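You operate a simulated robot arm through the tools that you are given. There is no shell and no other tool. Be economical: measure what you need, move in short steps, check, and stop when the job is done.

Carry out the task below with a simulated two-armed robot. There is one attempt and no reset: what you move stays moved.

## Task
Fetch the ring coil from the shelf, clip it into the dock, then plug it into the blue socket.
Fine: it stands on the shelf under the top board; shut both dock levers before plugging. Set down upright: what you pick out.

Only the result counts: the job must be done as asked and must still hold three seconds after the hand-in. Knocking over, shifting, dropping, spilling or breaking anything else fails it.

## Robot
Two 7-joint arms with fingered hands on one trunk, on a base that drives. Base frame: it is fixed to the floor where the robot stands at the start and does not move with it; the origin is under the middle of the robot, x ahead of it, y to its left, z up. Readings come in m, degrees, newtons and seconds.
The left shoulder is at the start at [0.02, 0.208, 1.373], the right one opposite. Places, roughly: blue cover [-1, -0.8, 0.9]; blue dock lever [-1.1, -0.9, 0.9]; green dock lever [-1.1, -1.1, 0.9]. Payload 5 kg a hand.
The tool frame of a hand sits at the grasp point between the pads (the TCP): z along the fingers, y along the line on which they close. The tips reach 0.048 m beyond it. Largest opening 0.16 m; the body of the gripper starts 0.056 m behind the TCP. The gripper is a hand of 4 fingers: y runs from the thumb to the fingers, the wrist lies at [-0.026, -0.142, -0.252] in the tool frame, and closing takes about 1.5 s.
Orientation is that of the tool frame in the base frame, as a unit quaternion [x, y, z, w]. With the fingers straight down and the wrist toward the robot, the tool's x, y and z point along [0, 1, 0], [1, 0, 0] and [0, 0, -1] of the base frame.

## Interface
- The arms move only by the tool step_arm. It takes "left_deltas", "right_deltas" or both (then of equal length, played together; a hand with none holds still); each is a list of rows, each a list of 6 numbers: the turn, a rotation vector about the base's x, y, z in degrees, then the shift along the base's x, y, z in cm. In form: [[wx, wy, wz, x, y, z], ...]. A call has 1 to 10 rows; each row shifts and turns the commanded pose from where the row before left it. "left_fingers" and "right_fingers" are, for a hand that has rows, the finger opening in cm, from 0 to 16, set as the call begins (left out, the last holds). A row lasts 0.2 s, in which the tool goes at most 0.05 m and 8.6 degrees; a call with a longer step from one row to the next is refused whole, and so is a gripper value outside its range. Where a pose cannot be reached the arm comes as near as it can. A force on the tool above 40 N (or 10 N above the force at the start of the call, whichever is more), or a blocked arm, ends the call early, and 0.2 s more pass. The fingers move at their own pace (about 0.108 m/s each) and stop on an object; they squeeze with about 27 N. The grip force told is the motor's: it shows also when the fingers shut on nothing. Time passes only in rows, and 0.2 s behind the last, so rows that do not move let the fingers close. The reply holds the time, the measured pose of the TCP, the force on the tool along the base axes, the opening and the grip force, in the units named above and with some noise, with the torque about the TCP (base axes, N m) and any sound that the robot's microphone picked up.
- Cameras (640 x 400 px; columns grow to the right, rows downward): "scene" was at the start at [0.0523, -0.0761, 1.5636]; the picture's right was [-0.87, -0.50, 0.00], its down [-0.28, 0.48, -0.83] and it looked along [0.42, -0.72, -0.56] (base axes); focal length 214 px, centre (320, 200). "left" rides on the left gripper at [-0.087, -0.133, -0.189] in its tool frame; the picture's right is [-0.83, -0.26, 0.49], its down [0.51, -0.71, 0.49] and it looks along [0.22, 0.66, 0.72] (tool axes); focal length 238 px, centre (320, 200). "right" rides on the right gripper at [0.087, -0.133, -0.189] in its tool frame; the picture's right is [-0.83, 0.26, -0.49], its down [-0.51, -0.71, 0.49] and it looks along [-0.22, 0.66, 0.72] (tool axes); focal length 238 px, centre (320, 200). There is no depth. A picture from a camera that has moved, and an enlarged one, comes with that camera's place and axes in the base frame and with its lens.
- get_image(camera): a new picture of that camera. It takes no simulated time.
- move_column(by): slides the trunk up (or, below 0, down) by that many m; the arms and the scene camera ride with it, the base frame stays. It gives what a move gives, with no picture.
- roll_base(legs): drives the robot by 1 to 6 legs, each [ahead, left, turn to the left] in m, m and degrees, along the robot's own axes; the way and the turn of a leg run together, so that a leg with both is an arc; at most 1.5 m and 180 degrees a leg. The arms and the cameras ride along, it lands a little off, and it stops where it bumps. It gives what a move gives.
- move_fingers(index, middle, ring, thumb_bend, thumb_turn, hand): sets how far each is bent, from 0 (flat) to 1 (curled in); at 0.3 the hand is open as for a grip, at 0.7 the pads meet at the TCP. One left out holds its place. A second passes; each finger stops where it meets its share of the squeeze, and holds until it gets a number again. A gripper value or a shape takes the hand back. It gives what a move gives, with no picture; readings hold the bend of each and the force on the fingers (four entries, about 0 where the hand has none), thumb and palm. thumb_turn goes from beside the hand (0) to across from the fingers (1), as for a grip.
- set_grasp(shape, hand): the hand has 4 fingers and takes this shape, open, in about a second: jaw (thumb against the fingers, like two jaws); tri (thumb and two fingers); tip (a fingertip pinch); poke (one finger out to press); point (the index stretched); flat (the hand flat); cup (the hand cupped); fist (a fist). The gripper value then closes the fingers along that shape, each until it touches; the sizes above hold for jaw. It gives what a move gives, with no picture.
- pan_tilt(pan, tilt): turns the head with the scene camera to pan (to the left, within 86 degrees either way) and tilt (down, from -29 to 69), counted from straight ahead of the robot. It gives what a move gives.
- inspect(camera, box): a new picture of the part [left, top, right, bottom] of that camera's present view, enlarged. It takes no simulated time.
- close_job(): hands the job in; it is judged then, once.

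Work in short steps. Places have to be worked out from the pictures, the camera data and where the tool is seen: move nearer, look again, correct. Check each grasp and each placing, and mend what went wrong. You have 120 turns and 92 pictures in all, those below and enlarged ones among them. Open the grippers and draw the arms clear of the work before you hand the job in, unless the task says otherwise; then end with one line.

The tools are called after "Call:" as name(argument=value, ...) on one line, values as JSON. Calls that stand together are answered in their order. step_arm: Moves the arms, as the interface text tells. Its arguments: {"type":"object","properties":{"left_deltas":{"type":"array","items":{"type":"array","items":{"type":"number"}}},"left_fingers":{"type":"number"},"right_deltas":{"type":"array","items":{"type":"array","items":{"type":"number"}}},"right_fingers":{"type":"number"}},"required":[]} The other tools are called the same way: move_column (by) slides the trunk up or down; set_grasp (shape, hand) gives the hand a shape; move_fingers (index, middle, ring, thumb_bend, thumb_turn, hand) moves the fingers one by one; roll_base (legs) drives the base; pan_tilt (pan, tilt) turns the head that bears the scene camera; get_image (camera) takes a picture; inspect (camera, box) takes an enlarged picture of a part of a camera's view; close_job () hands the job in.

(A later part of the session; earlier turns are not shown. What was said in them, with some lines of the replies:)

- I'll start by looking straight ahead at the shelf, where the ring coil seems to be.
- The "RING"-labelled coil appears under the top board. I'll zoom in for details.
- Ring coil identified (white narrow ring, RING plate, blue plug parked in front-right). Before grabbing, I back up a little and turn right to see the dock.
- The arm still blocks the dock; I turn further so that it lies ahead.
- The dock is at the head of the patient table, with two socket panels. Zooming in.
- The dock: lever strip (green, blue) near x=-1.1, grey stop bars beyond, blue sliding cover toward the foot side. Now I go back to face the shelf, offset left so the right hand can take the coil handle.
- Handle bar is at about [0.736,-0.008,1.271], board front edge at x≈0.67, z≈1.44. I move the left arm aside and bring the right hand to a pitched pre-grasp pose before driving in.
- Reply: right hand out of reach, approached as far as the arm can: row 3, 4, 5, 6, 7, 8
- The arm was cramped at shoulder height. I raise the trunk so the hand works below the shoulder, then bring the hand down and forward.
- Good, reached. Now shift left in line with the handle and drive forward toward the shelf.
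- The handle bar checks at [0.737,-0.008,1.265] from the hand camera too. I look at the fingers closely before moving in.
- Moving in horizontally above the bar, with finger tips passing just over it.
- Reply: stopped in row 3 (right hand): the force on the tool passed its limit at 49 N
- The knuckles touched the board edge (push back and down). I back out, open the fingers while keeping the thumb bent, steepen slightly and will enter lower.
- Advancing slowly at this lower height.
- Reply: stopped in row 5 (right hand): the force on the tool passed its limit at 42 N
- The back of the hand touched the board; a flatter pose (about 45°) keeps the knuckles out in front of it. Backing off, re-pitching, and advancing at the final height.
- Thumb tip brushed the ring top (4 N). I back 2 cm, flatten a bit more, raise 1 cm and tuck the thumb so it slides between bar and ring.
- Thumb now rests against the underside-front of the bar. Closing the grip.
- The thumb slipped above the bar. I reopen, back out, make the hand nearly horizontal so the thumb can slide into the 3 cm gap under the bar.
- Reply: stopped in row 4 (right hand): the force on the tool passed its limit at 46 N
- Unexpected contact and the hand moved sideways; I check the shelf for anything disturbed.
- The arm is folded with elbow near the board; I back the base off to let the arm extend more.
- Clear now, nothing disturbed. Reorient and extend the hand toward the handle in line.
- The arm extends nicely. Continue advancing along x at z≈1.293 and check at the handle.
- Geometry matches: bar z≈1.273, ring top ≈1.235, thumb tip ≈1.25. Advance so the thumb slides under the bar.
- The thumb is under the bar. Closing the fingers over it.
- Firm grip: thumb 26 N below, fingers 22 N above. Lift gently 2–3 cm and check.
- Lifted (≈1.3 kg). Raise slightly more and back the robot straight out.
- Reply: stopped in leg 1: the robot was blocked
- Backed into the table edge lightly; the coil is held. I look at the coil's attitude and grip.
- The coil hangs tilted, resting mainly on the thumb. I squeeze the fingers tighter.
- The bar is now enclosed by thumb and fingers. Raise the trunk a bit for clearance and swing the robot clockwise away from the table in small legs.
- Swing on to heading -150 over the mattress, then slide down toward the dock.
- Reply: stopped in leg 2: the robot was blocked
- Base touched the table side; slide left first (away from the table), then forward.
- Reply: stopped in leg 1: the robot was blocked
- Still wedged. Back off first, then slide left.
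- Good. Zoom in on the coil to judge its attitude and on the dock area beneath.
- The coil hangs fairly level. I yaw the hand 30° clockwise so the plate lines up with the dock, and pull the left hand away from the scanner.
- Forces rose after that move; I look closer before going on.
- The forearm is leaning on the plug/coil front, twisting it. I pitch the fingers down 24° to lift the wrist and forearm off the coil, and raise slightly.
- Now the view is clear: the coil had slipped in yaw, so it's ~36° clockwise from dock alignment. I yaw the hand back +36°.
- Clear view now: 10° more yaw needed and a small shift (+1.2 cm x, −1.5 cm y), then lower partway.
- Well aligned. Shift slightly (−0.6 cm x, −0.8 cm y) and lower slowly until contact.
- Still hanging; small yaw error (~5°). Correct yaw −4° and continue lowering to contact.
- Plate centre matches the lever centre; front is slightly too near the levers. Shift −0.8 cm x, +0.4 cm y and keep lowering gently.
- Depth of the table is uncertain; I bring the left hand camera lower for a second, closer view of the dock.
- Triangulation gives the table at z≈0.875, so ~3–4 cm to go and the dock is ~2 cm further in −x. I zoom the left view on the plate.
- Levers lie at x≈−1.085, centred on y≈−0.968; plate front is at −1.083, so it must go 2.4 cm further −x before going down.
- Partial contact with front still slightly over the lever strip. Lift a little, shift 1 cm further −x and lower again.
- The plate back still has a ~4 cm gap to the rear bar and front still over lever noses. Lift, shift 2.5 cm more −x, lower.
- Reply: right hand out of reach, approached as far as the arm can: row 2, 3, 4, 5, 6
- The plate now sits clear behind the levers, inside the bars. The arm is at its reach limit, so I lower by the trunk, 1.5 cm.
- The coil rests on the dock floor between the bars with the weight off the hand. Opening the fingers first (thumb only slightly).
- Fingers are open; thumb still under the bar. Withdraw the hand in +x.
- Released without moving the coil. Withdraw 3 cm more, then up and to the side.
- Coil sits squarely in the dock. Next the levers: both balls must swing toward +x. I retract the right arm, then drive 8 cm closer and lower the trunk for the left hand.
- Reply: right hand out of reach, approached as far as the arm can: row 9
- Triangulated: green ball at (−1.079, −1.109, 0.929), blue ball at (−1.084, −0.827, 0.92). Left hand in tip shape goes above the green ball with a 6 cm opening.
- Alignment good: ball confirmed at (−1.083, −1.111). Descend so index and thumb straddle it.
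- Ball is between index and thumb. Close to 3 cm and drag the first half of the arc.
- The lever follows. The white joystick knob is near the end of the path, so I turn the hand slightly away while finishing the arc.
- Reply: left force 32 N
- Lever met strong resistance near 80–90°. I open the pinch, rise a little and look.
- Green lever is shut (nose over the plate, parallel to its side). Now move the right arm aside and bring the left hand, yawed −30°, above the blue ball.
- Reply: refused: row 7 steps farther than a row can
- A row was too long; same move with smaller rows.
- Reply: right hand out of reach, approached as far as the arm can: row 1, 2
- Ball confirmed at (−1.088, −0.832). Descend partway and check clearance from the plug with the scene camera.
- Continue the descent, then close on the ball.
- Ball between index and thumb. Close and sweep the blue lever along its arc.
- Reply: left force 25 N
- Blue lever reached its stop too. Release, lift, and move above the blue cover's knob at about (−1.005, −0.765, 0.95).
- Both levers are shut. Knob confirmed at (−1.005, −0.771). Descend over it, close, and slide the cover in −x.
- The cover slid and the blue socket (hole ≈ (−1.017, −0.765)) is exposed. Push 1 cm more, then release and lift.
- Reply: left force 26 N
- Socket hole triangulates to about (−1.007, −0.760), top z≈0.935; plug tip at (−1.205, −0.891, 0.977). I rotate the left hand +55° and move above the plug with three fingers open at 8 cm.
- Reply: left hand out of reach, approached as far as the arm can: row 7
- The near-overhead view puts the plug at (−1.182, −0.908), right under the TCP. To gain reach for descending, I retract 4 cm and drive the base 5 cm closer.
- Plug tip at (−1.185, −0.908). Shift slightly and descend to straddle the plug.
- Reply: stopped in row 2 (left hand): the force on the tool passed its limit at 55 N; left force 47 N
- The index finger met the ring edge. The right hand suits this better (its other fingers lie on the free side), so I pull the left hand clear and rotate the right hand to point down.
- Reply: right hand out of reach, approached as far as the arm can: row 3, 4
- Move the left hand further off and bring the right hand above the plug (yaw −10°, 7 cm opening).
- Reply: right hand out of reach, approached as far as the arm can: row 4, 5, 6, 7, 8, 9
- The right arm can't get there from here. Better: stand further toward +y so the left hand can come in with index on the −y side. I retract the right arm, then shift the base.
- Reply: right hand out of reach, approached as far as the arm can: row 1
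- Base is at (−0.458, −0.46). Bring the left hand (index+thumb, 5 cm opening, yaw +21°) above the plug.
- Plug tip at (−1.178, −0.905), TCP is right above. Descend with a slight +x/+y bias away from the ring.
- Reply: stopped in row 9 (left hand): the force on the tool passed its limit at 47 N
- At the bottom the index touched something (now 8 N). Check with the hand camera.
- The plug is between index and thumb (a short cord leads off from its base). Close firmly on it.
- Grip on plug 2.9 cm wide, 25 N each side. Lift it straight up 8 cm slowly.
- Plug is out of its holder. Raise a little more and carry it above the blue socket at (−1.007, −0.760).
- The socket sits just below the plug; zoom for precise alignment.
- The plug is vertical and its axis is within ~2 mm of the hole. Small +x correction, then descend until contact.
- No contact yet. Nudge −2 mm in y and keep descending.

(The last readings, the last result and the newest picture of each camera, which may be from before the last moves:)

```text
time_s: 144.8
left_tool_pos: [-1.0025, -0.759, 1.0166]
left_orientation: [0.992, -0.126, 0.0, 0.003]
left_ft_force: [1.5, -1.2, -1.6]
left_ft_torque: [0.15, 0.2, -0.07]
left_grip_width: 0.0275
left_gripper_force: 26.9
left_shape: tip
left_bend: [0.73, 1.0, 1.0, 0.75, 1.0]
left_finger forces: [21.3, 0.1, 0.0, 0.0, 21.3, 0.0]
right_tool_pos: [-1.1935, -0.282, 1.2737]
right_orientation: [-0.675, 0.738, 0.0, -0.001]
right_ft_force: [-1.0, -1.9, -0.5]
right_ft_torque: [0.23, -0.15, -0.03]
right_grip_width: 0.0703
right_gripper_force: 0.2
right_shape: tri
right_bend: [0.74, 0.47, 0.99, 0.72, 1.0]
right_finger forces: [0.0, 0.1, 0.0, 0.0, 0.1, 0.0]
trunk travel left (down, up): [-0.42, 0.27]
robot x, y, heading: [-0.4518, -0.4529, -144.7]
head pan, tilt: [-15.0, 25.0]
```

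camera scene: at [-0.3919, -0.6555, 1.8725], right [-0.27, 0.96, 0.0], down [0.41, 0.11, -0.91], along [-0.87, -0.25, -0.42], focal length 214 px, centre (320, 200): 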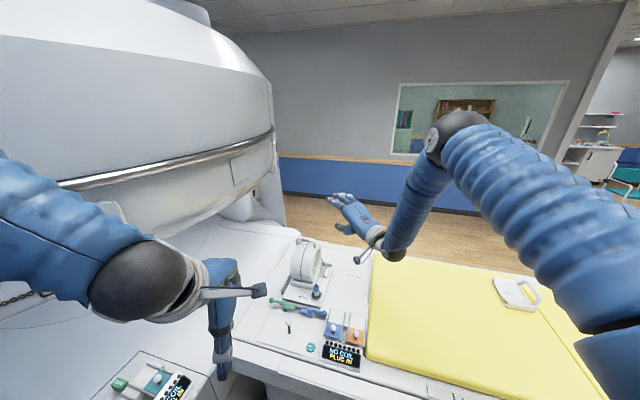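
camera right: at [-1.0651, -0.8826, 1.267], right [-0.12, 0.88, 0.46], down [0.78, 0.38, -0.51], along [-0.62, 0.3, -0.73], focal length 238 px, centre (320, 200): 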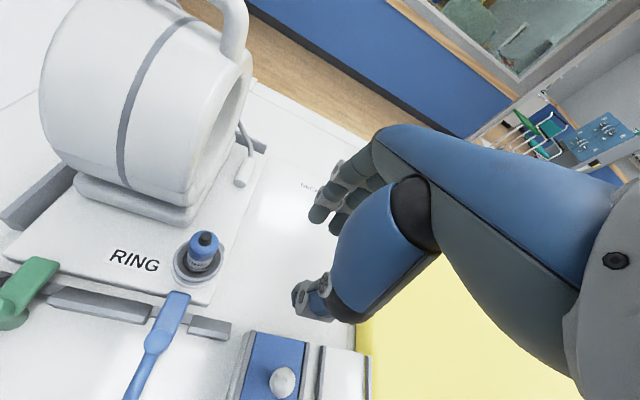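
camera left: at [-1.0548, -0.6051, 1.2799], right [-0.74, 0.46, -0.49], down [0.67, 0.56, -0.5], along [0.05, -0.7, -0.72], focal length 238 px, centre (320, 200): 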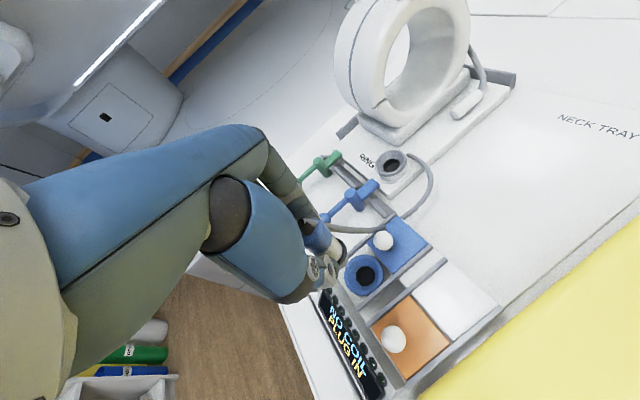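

Still no contact; one more zoom to check alignment close to the hole.

Call:
inspect(camera="left", box=[280, 190, 420, 310])

```text
3.33 times, centred on (350, 250) of left
camera zoom: at [-1.0526, -0.6064, 1.2033], right [-0.74, 0.46, -0.49], down [0.67, 0.56, -0.5], along [0.05, -0.7, -0.72], focal length 794 px, centre (220, 33)
```

zoom: 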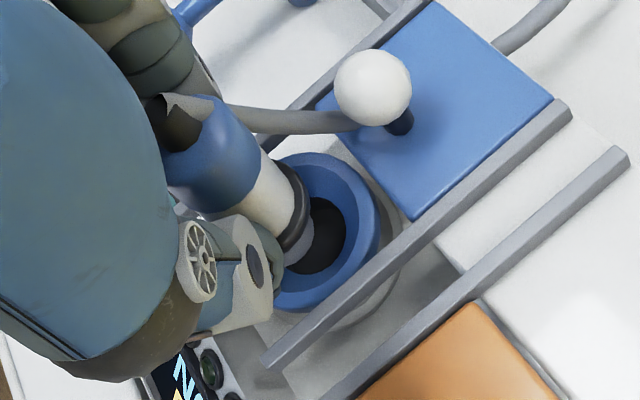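

The axis lines up with the hole and the nose is about to enter. Continue down slowly.

Call:
step_arm(left_deltas=[[0, 0, 0, 0, 0, -0.5], [0, 0, 0, 0, 0, -0.5], [0, 0, 0, 0, 0, -0.5], [0, 0, 0, 0, 0, -0.5], [0, 0, 0, 0, 0, 0]])

```text
time_s: 146.0
left_tool_pos: [-1.0025, -0.7592, 0.9974]
left_orientation: [0.992, -0.126, 0.0, 0.005]
left_ft_force: [1.5, -0.3, -0.1]
left_ft_torque: [0.12, 0.14, -0.05]
left_grip_width: 0.0277
left_gripper_force: 26.7
left_shape: tip
left_bend: [0.73, 1.0, 1.0, 0.75, 1.0]
left_finger forces: [21.3, 0.0, 0.1, 0.0, 21.3, 0.1]
right_tool_pos: [-1.1946, -0.2821, 1.274]
right_orientation: [-0.677, 0.736, -0.001, 0.0]
right_ft_force: [-0.3, -1.7, 0.3]
right_ft_torque: [0.18, -0.05, -0.02]
right_grip_width: 0.0702
right_gripper_force: 0.1
right_shape: tri
right_bend: [0.74, 0.47, 0.99, 0.72, 1.0]
right_finger forces: [0.1, 0.0, 0.0, 0.0, 0.1, 0.0]
trunk travel left (down, up): [-0.42, 0.27]
robot x, y, heading: [-0.4533, -0.4625, -144.3]
head pan, tilt: [-15.0, 25.0]
```

Call:
step_arm(left_deltas=[[0, 0, 0, 0, 0, -0.4], [0, 0, 0, 0, 0, -0.4], [0, 0, 0, 0, 0, -0.4], [0, 0, 0, 0, 0, -0.4], [0, 0, 0, 0, 0, 0]])

```text
time_s: 147.2
left_tool_pos: [-1.0035, -0.7604, 0.9803]
left_orientation: [0.992, -0.127, 0.0, 0.004]
left_ft_force: [-1.7, -8.5, 1.5]
left_ft_torque: [-0.4, 0.29, -0.01]
left_grip_width: 0.0281
left_gripper_force: 26.8
left_shape: tip
left_bend: [0.73, 1.0, 1.0, 0.75, 1.0]
left_finger forces: [27.3, 0.0, 0.0, 0.1, 18.8, 0.0]
right_tool_pos: [-1.1945, -0.2825, 1.274]
right_orientation: [-0.677, 0.736, 0.0, 0.0]
right_ft_force: [-1.0, -1.3, 0.1]
right_ft_torque: [0.17, -0.08, -0.03]
right_grip_width: 0.0703
right_gripper_force: 0.0
right_shape: tri
right_bend: [0.74, 0.47, 0.99, 0.72, 1.0]
right_finger forces: [0.0, 0.0, 0.0, 0.0, 0.0, 0.0]
trunk travel left (down, up): [-0.42, 0.27]
robot x, y, heading: [-0.4538, -0.4572, -144.3]
head pan, tilt: [-15.0, 25.0]
```

Lateral force −8.5 N in y: the nose is in the funnel and wants to go −y. Follow it by 3 mm and push on.

Call:
step_arm(left_deltas=[[0, 0, 0, 0, -0.3, 0], [0, 0, 0, 0, 0, -0.4], [0, 0, 0, 0, 0, -0.4], [0, 0, 0, 0, 0, -0.4], [0, 0, 0, 0, 0, 0]])

```text
time_s: 148.2
left_tool_pos: [-1.0037, -0.7616, 0.9767]
left_orientation: [0.992, -0.124, -0.003, 0.007]
left_ft_force: [12.8, 6.5, 30.3]
left_ft_torque: [0.77, -0.5, 0.2]
left_grip_width: 0.0292
left_gripper_force: 27.1
left_shape: tip
left_bend: [0.73, 1.0, 1.0, 0.75, 1.0]
left_finger forces: [20.0, 0.0, 0.0, 0.0, 46.4, 0.1]
right_tool_pos: [-1.1923, -0.2817, 1.2757]
right_orientation: [-0.676, 0.736, -0.001, -0.001]
right_ft_force: [-0.4, 0.3, 1.0]
right_ft_torque: [0.06, -0.01, -0.03]
right_grip_width: 0.0702
right_gripper_force: 0.0
right_shape: tri
right_bend: [0.74, 0.47, 0.99, 0.72, 1.0]
right_finger forces: [0.1, 0.1, 0.0, 0.0, 0.1, 0.0]
trunk travel left (down, up): [-0.42, 0.27]
robot x, y, heading: [-0.4532, -0.4605, -144.4]
head pan, tilt: [-15.0, 25.0]
stopped in row 4 (left hand): the force on the tool passed its limit at 48 N (the readings are from after the stop); the commanded pose is now the measured one
```

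Fingertips are now on the socket rim. I release, rise, close the fingers and press the plug down from its top.

Call:
step_arm(left_deltas=[[0, 0, 0, 0, 0, 0.3], [0, 0, 0, 0, 0, 0], [0, 0, 0, 0, 0, 0], [0, 0, 0, 0, 0, 2], [0, 0, 0, 0, 0, 3], [0, 0, 0, 0, 0, 3], [0, 0, 0, 0, 0, 1]], left_fingers=5.5)

Call:
step_arm(left_deltas=[[0, 0, 0, 0, 0, 0], [0, 0, 0, 0, 0, 0], [0, 0, 0, 0, 0, 0], [0, 0, 0, 0, 0, 0]], left_fingers=0)

```text
time_s: 149.8
left_tool_pos: [-1.0064, -0.7629, 1.0677]
left_orientation: [0.992, -0.126, -0.001, 0.006]
left_ft_force: [-0.2, -0.6, -0.2]
left_ft_torque: [0.02, 0.04, 0.0]
left_grip_width: 0.0546
left_gripper_force: 0.0
left_shape: tip
left_bend: [0.73, 0.98, 0.99, 0.73, 1.0]
left_finger forces: [0.0, 0.0, 0.1, 0.0, 0.1, 0.1]
right_tool_pos: [-1.1937, -0.2824, 1.2742]
right_orientation: [-0.677, 0.736, -0.001, -0.001]
right_ft_force: [0.5, -0.5, 0.8]
right_ft_torque: [0.0, 0.02, -0.02]
right_grip_width: 0.0702
right_gripper_force: 0.0
right_shape: tri
right_bend: [0.74, 0.47, 0.99, 0.72, 1.0]
right_finger forces: [0.0, 0.0, 0.1, 0.0, 0.0, 0.1]
trunk travel left (down, up): [-0.42, 0.27]
robot x, y, heading: [-0.4566, -0.4583, -144.4]
head pan, tilt: [-15.0, 25.0]
```

```text
time_s: 150.8
left_tool_pos: [-1.0052, -0.7637, 1.0665]
left_orientation: [0.992, -0.126, -0.003, 0.006]
left_ft_force: [0.4, 0.2, 0.0]
left_ft_torque: [0.0, -0.01, 0.0]
left_grip_width: 0.0
left_gripper_force: 26.7
left_shape: tip
left_bend: [0.7, 1.0, 1.0, 0.62, 1.0]
left_finger forces: [0.0, 0.0, 0.0, 0.1, 0.1, 0.0]
right_tool_pos: [-1.1922, -0.2811, 1.2738]
right_orientation: [-0.676, 0.737, -0.001, 0.0]
right_ft_force: [-0.2, -0.1, -0.6]
right_ft_torque: [0.04, -0.02, 0.0]
right_grip_width: 0.0705
right_gripper_force: 0.0
right_shape: tri
right_bend: [0.74, 0.47, 0.99, 0.72, 1.0]
right_finger forces: [0.1, 0.1, 0.0, 0.0, 0.0, 0.0]
trunk travel left (down, up): [-0.42, 0.27]
robot x, y, heading: [-0.4538, -0.4548, -144.3]
head pan, tilt: [-15.0, 25.0]
```

Press down on the plug's top until it resists.

Call:
step_arm(left_deltas=[[0, 0, 0, 0, 0, -1], [0, 0, 0, 0, 0, -1], [0, 0, 0, 0, 0, -0.6], [0, 0, 0, 0, 0, -0.5], [0, 0, 0, 0, 0, -0.5], [0, 0, 0, 0, 0, -0.5], [0, 0, 0, 0, 0, -0.5]])

```text
time_s: 151.7
left_tool_pos: [-1.0087, -0.7673, 1.0455]
left_orientation: [0.992, -0.123, -0.007, 0.012]
left_ft_force: [-1.0, -1.8, 20.9]
left_ft_torque: [-0.02, 0.05, 0.06]
left_grip_width: 0.0
left_gripper_force: 26.9
left_shape: tip
left_bend: [0.7, 1.0, 1.0, 0.62, 1.0]
left_finger forces: [0.1, 0.1, 0.0, 0.1, 0.1, 0.0]
right_tool_pos: [-1.1929, -0.2829, 1.2736]
right_orientation: [-0.675, 0.737, 0.0, 0.0]
right_ft_force: [0.3, -0.5, -1.2]
right_ft_torque: [0.02, -0.03, -0.04]
right_grip_width: 0.0701
right_gripper_force: 0.1
right_shape: tri
right_bend: [0.74, 0.47, 0.99, 0.72, 1.0]
right_finger forces: [0.0, 0.0, 0.0, 0.0, 0.1, 0.0]
trunk travel left (down, up): [-0.42, 0.27]
robot x, y, heading: [-0.4535, -0.4588, -144.4]
head pan, tilt: [-15.0, 25.0]
stopped in row 4 (left hand): the force on the tool passed its limit at 45 N (the readings are from after the stop); the commanded pose is now the measured one
```

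Plug top is at ≈0.997 and took 45 N. Press once more to see whether it goes deeper.

Call:
step_arm(left_deltas=[[0, 0, 0, 0, 0.2, -0.3], [0, 0, 0, 0, 0, -0.3], [0, 0, 0, 0, 0, -0.3], [0, 0, 0, 0, 0, -0.3], [0, 0, 0, 0, 0, -0.3]])

```text
time_s: 152.2
left_tool_pos: [-1.012, -0.7672, 1.0434]
left_orientation: [0.992, -0.123, -0.01, 0.013]
left_ft_force: [1.5, -1.6, 20.0]
left_ft_torque: [-0.06, -0.02, 0.04]
left_grip_width: 0.0
left_gripper_force: 26.7
left_shape: tip
left_bend: [0.7, 1.0, 1.0, 0.62, 1.0]
left_finger forces: [0.1, 0.0, 0.0, 0.1, 0.0, 0.0]
right_tool_pos: [-1.1919, -0.2815, 1.2737]
right_orientation: [-0.675, 0.738, -0.001, 0.0]
right_ft_force: [-0.8, 0.0, -0.5]
right_ft_torque: [0.02, -0.07, 0.02]
right_grip_width: 0.0704
right_gripper_force: 0.1
right_shape: tri
right_bend: [0.74, 0.47, 0.99, 0.72, 1.0]
right_finger forces: [0.0, 0.1, 0.0, 0.0, 0.1, 0.1]
trunk travel left (down, up): [-0.42, 0.27]
robot x, y, heading: [-0.4514, -0.4578, -144.4]
head pan, tilt: [-15.0, 25.0]
stopped in row 2 (left hand): the force on the tool passed its limit at 45 N (the readings are from after the stop); the commanded pose is now the measured one
```

Rigid stop. Raise the hand 6 cm and use the last picture to see plug and display.

Call:
step_arm(left_deltas=[[0, 0, 0, 0.5, 0.3, 2], [0, 0, 0, 0, 0, 2], [0, 0, 0, 0, 0, 2.5], [0, 0, 0, 0, 0, 0]])

Call:
inspect(camera="left", box=[280, 200, 440, 400])

```text
time_s: 153.2
left_tool_pos: [-1.0052, -0.7643, 1.1072]
left_orientation: [0.992, -0.123, -0.008, 0.011]
left_ft_force: [-0.5, 0.0, -0.4]
left_ft_torque: [0.0, -0.01, -0.04]
left_grip_width: 0.0001
left_gripper_force: 27.0
left_shape: tip
left_bend: [0.7, 1.0, 1.0, 0.62, 1.0]
left_finger forces: [0.0, 0.0, 0.0, 0.1, 0.0, 0.0]
right_tool_pos: [-1.1926, -0.2824, 1.2737]
right_orientation: [-0.675, 0.738, -0.001, -0.001]
right_ft_force: [-0.7, -0.3, -0.3]
right_ft_torque: [0.04, -0.05, -0.02]
right_grip_width: 0.0704
right_gripper_force: 0.0
right_shape: tri
right_bend: [0.74, 0.47, 0.99, 0.72, 1.0]
right_finger forces: [0.0, 0.0, 0.1, 0.0, 0.0, 0.0]
trunk travel left (down, up): [-0.42, 0.27]
robot x, y, heading: [-0.4521, -0.4623, -144.3]
head pan, tilt: [-15.0, 25.0]
```

```text
2.00 times, centred on (360, 300) of left
camera zoom: at [-1.0522, -0.6105, 1.2936], right [-0.75, 0.45, -0.48], down [0.66, 0.55, -0.51], along [0.04, -0.7, -0.71], focal length 477 px, centre (240, 0)
```

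zoom: 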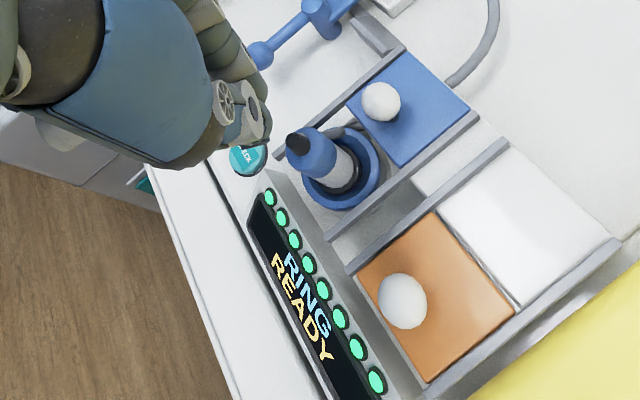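

The display reads "RING READY" with all lights green: coil clipped and plugged. Open the hands and draw the arms up and clear.

Call:
step_arm(left_deltas=[[0, 0, 0, 0, 0, 4], [0, 0, 0, 0, 0, 4], [0, 0, 0, 0, 0, 4], [0, 0, 0, 2, 2, 2], [0, 0, 0, 3, 2, 0], [0, 0, 0, 3, 2, 0], [0, 0, 0, 0, 0, 0]], left_fingers=10, right_deltas=[[0, 0, 0, 0, 0, 2], [0, 0, 0, 0, 0, 2], [0, 0, 0, 0, 0, 2], [0, 0, 0, 0, 0, 2], [0, 0, 0, 0, 0, 0], [0, 0, 0, 0, 0, 0], [0, 0, 0, 0, 0, 0]], right_fingers=10)

Call:
roll_base(legs=[[-0.2, 0, 0]])

```text
time_s: 154.8
left_tool_pos: [-0.9239, -0.7036, 1.2458]
left_orientation: [0.992, -0.124, -0.007, 0.011]
left_ft_force: [-0.1, -1.0, -1.5]
left_ft_torque: [0.08, -0.06, -0.01]
left_grip_width: 0.0999
left_gripper_force: 0.1
left_shape: tip
left_bend: [0.29, 0.98, 0.99, 0.64, 1.0]
left_finger forces: [0.0, 0.0, 0.0, 0.1, 0.0, 0.0]
right_tool_pos: [-1.1945, -0.2827, 1.3526]
right_orientation: [-0.676, 0.736, -0.001, 0.001]
right_ft_force: [-0.1, -0.8, -1.1]
right_ft_torque: [0.06, -0.08, 0.0]
right_grip_width: 0.0996
right_gripper_force: 0.1
right_shape: tri
right_bend: [0.73, 0.4, 0.99, 0.64, 1.0]
right_finger forces: [0.1, 0.0, 0.0, 0.0, 0.1, 0.0]
trunk travel left (down, up): [-0.42, 0.27]
robot x, y, heading: [-0.4493, -0.4621, -144.4]
head pan, tilt: [-15.0, 25.0]
```

```text
time_s: 156.4
left_tool_pos: [-0.7628, -0.5872, 1.2462]
left_orientation: [0.992, -0.124, -0.007, 0.011]
left_ft_force: [0.4, 0.4, 1.1]
left_ft_torque: [-0.01, 0.0, 0.0]
left_grip_width: 0.1
left_gripper_force: 0.0
left_shape: tip
left_bend: [0.29, 0.98, 0.99, 0.64, 1.0]
left_finger forces: [0.0, 0.1, 0.0, 0.1, 0.0, 0.1]
right_tool_pos: [-1.0315, -0.1649, 1.3556]
right_orientation: [-0.676, 0.737, -0.001, 0.0]
right_ft_force: [0.7, 1.1, -0.2]
right_ft_torque: [-0.03, 0.03, -0.04]
right_grip_width: 0.0993
right_gripper_force: 0.0
right_shape: tri
right_bend: [0.73, 0.4, 0.99, 0.64, 1.0]
right_finger forces: [0.0, 0.0, 0.0, 0.0, 0.0, 0.0]
trunk travel left (down, up): [-0.42, 0.27]
robot x, y, heading: [-0.295, -0.3412, -144.3]
head pan, tilt: [-15.0, 25.0]
```

Both hands are open and clear, and the coil shows ready, so I hand the job in.

Call:
close_job()

```text
The job is handed in.
```

The ring coil is off the shelf and standing upright in the dock, with both levers shut and its plug in the blue socket; the dock display reads "RING READY" with all lights green.
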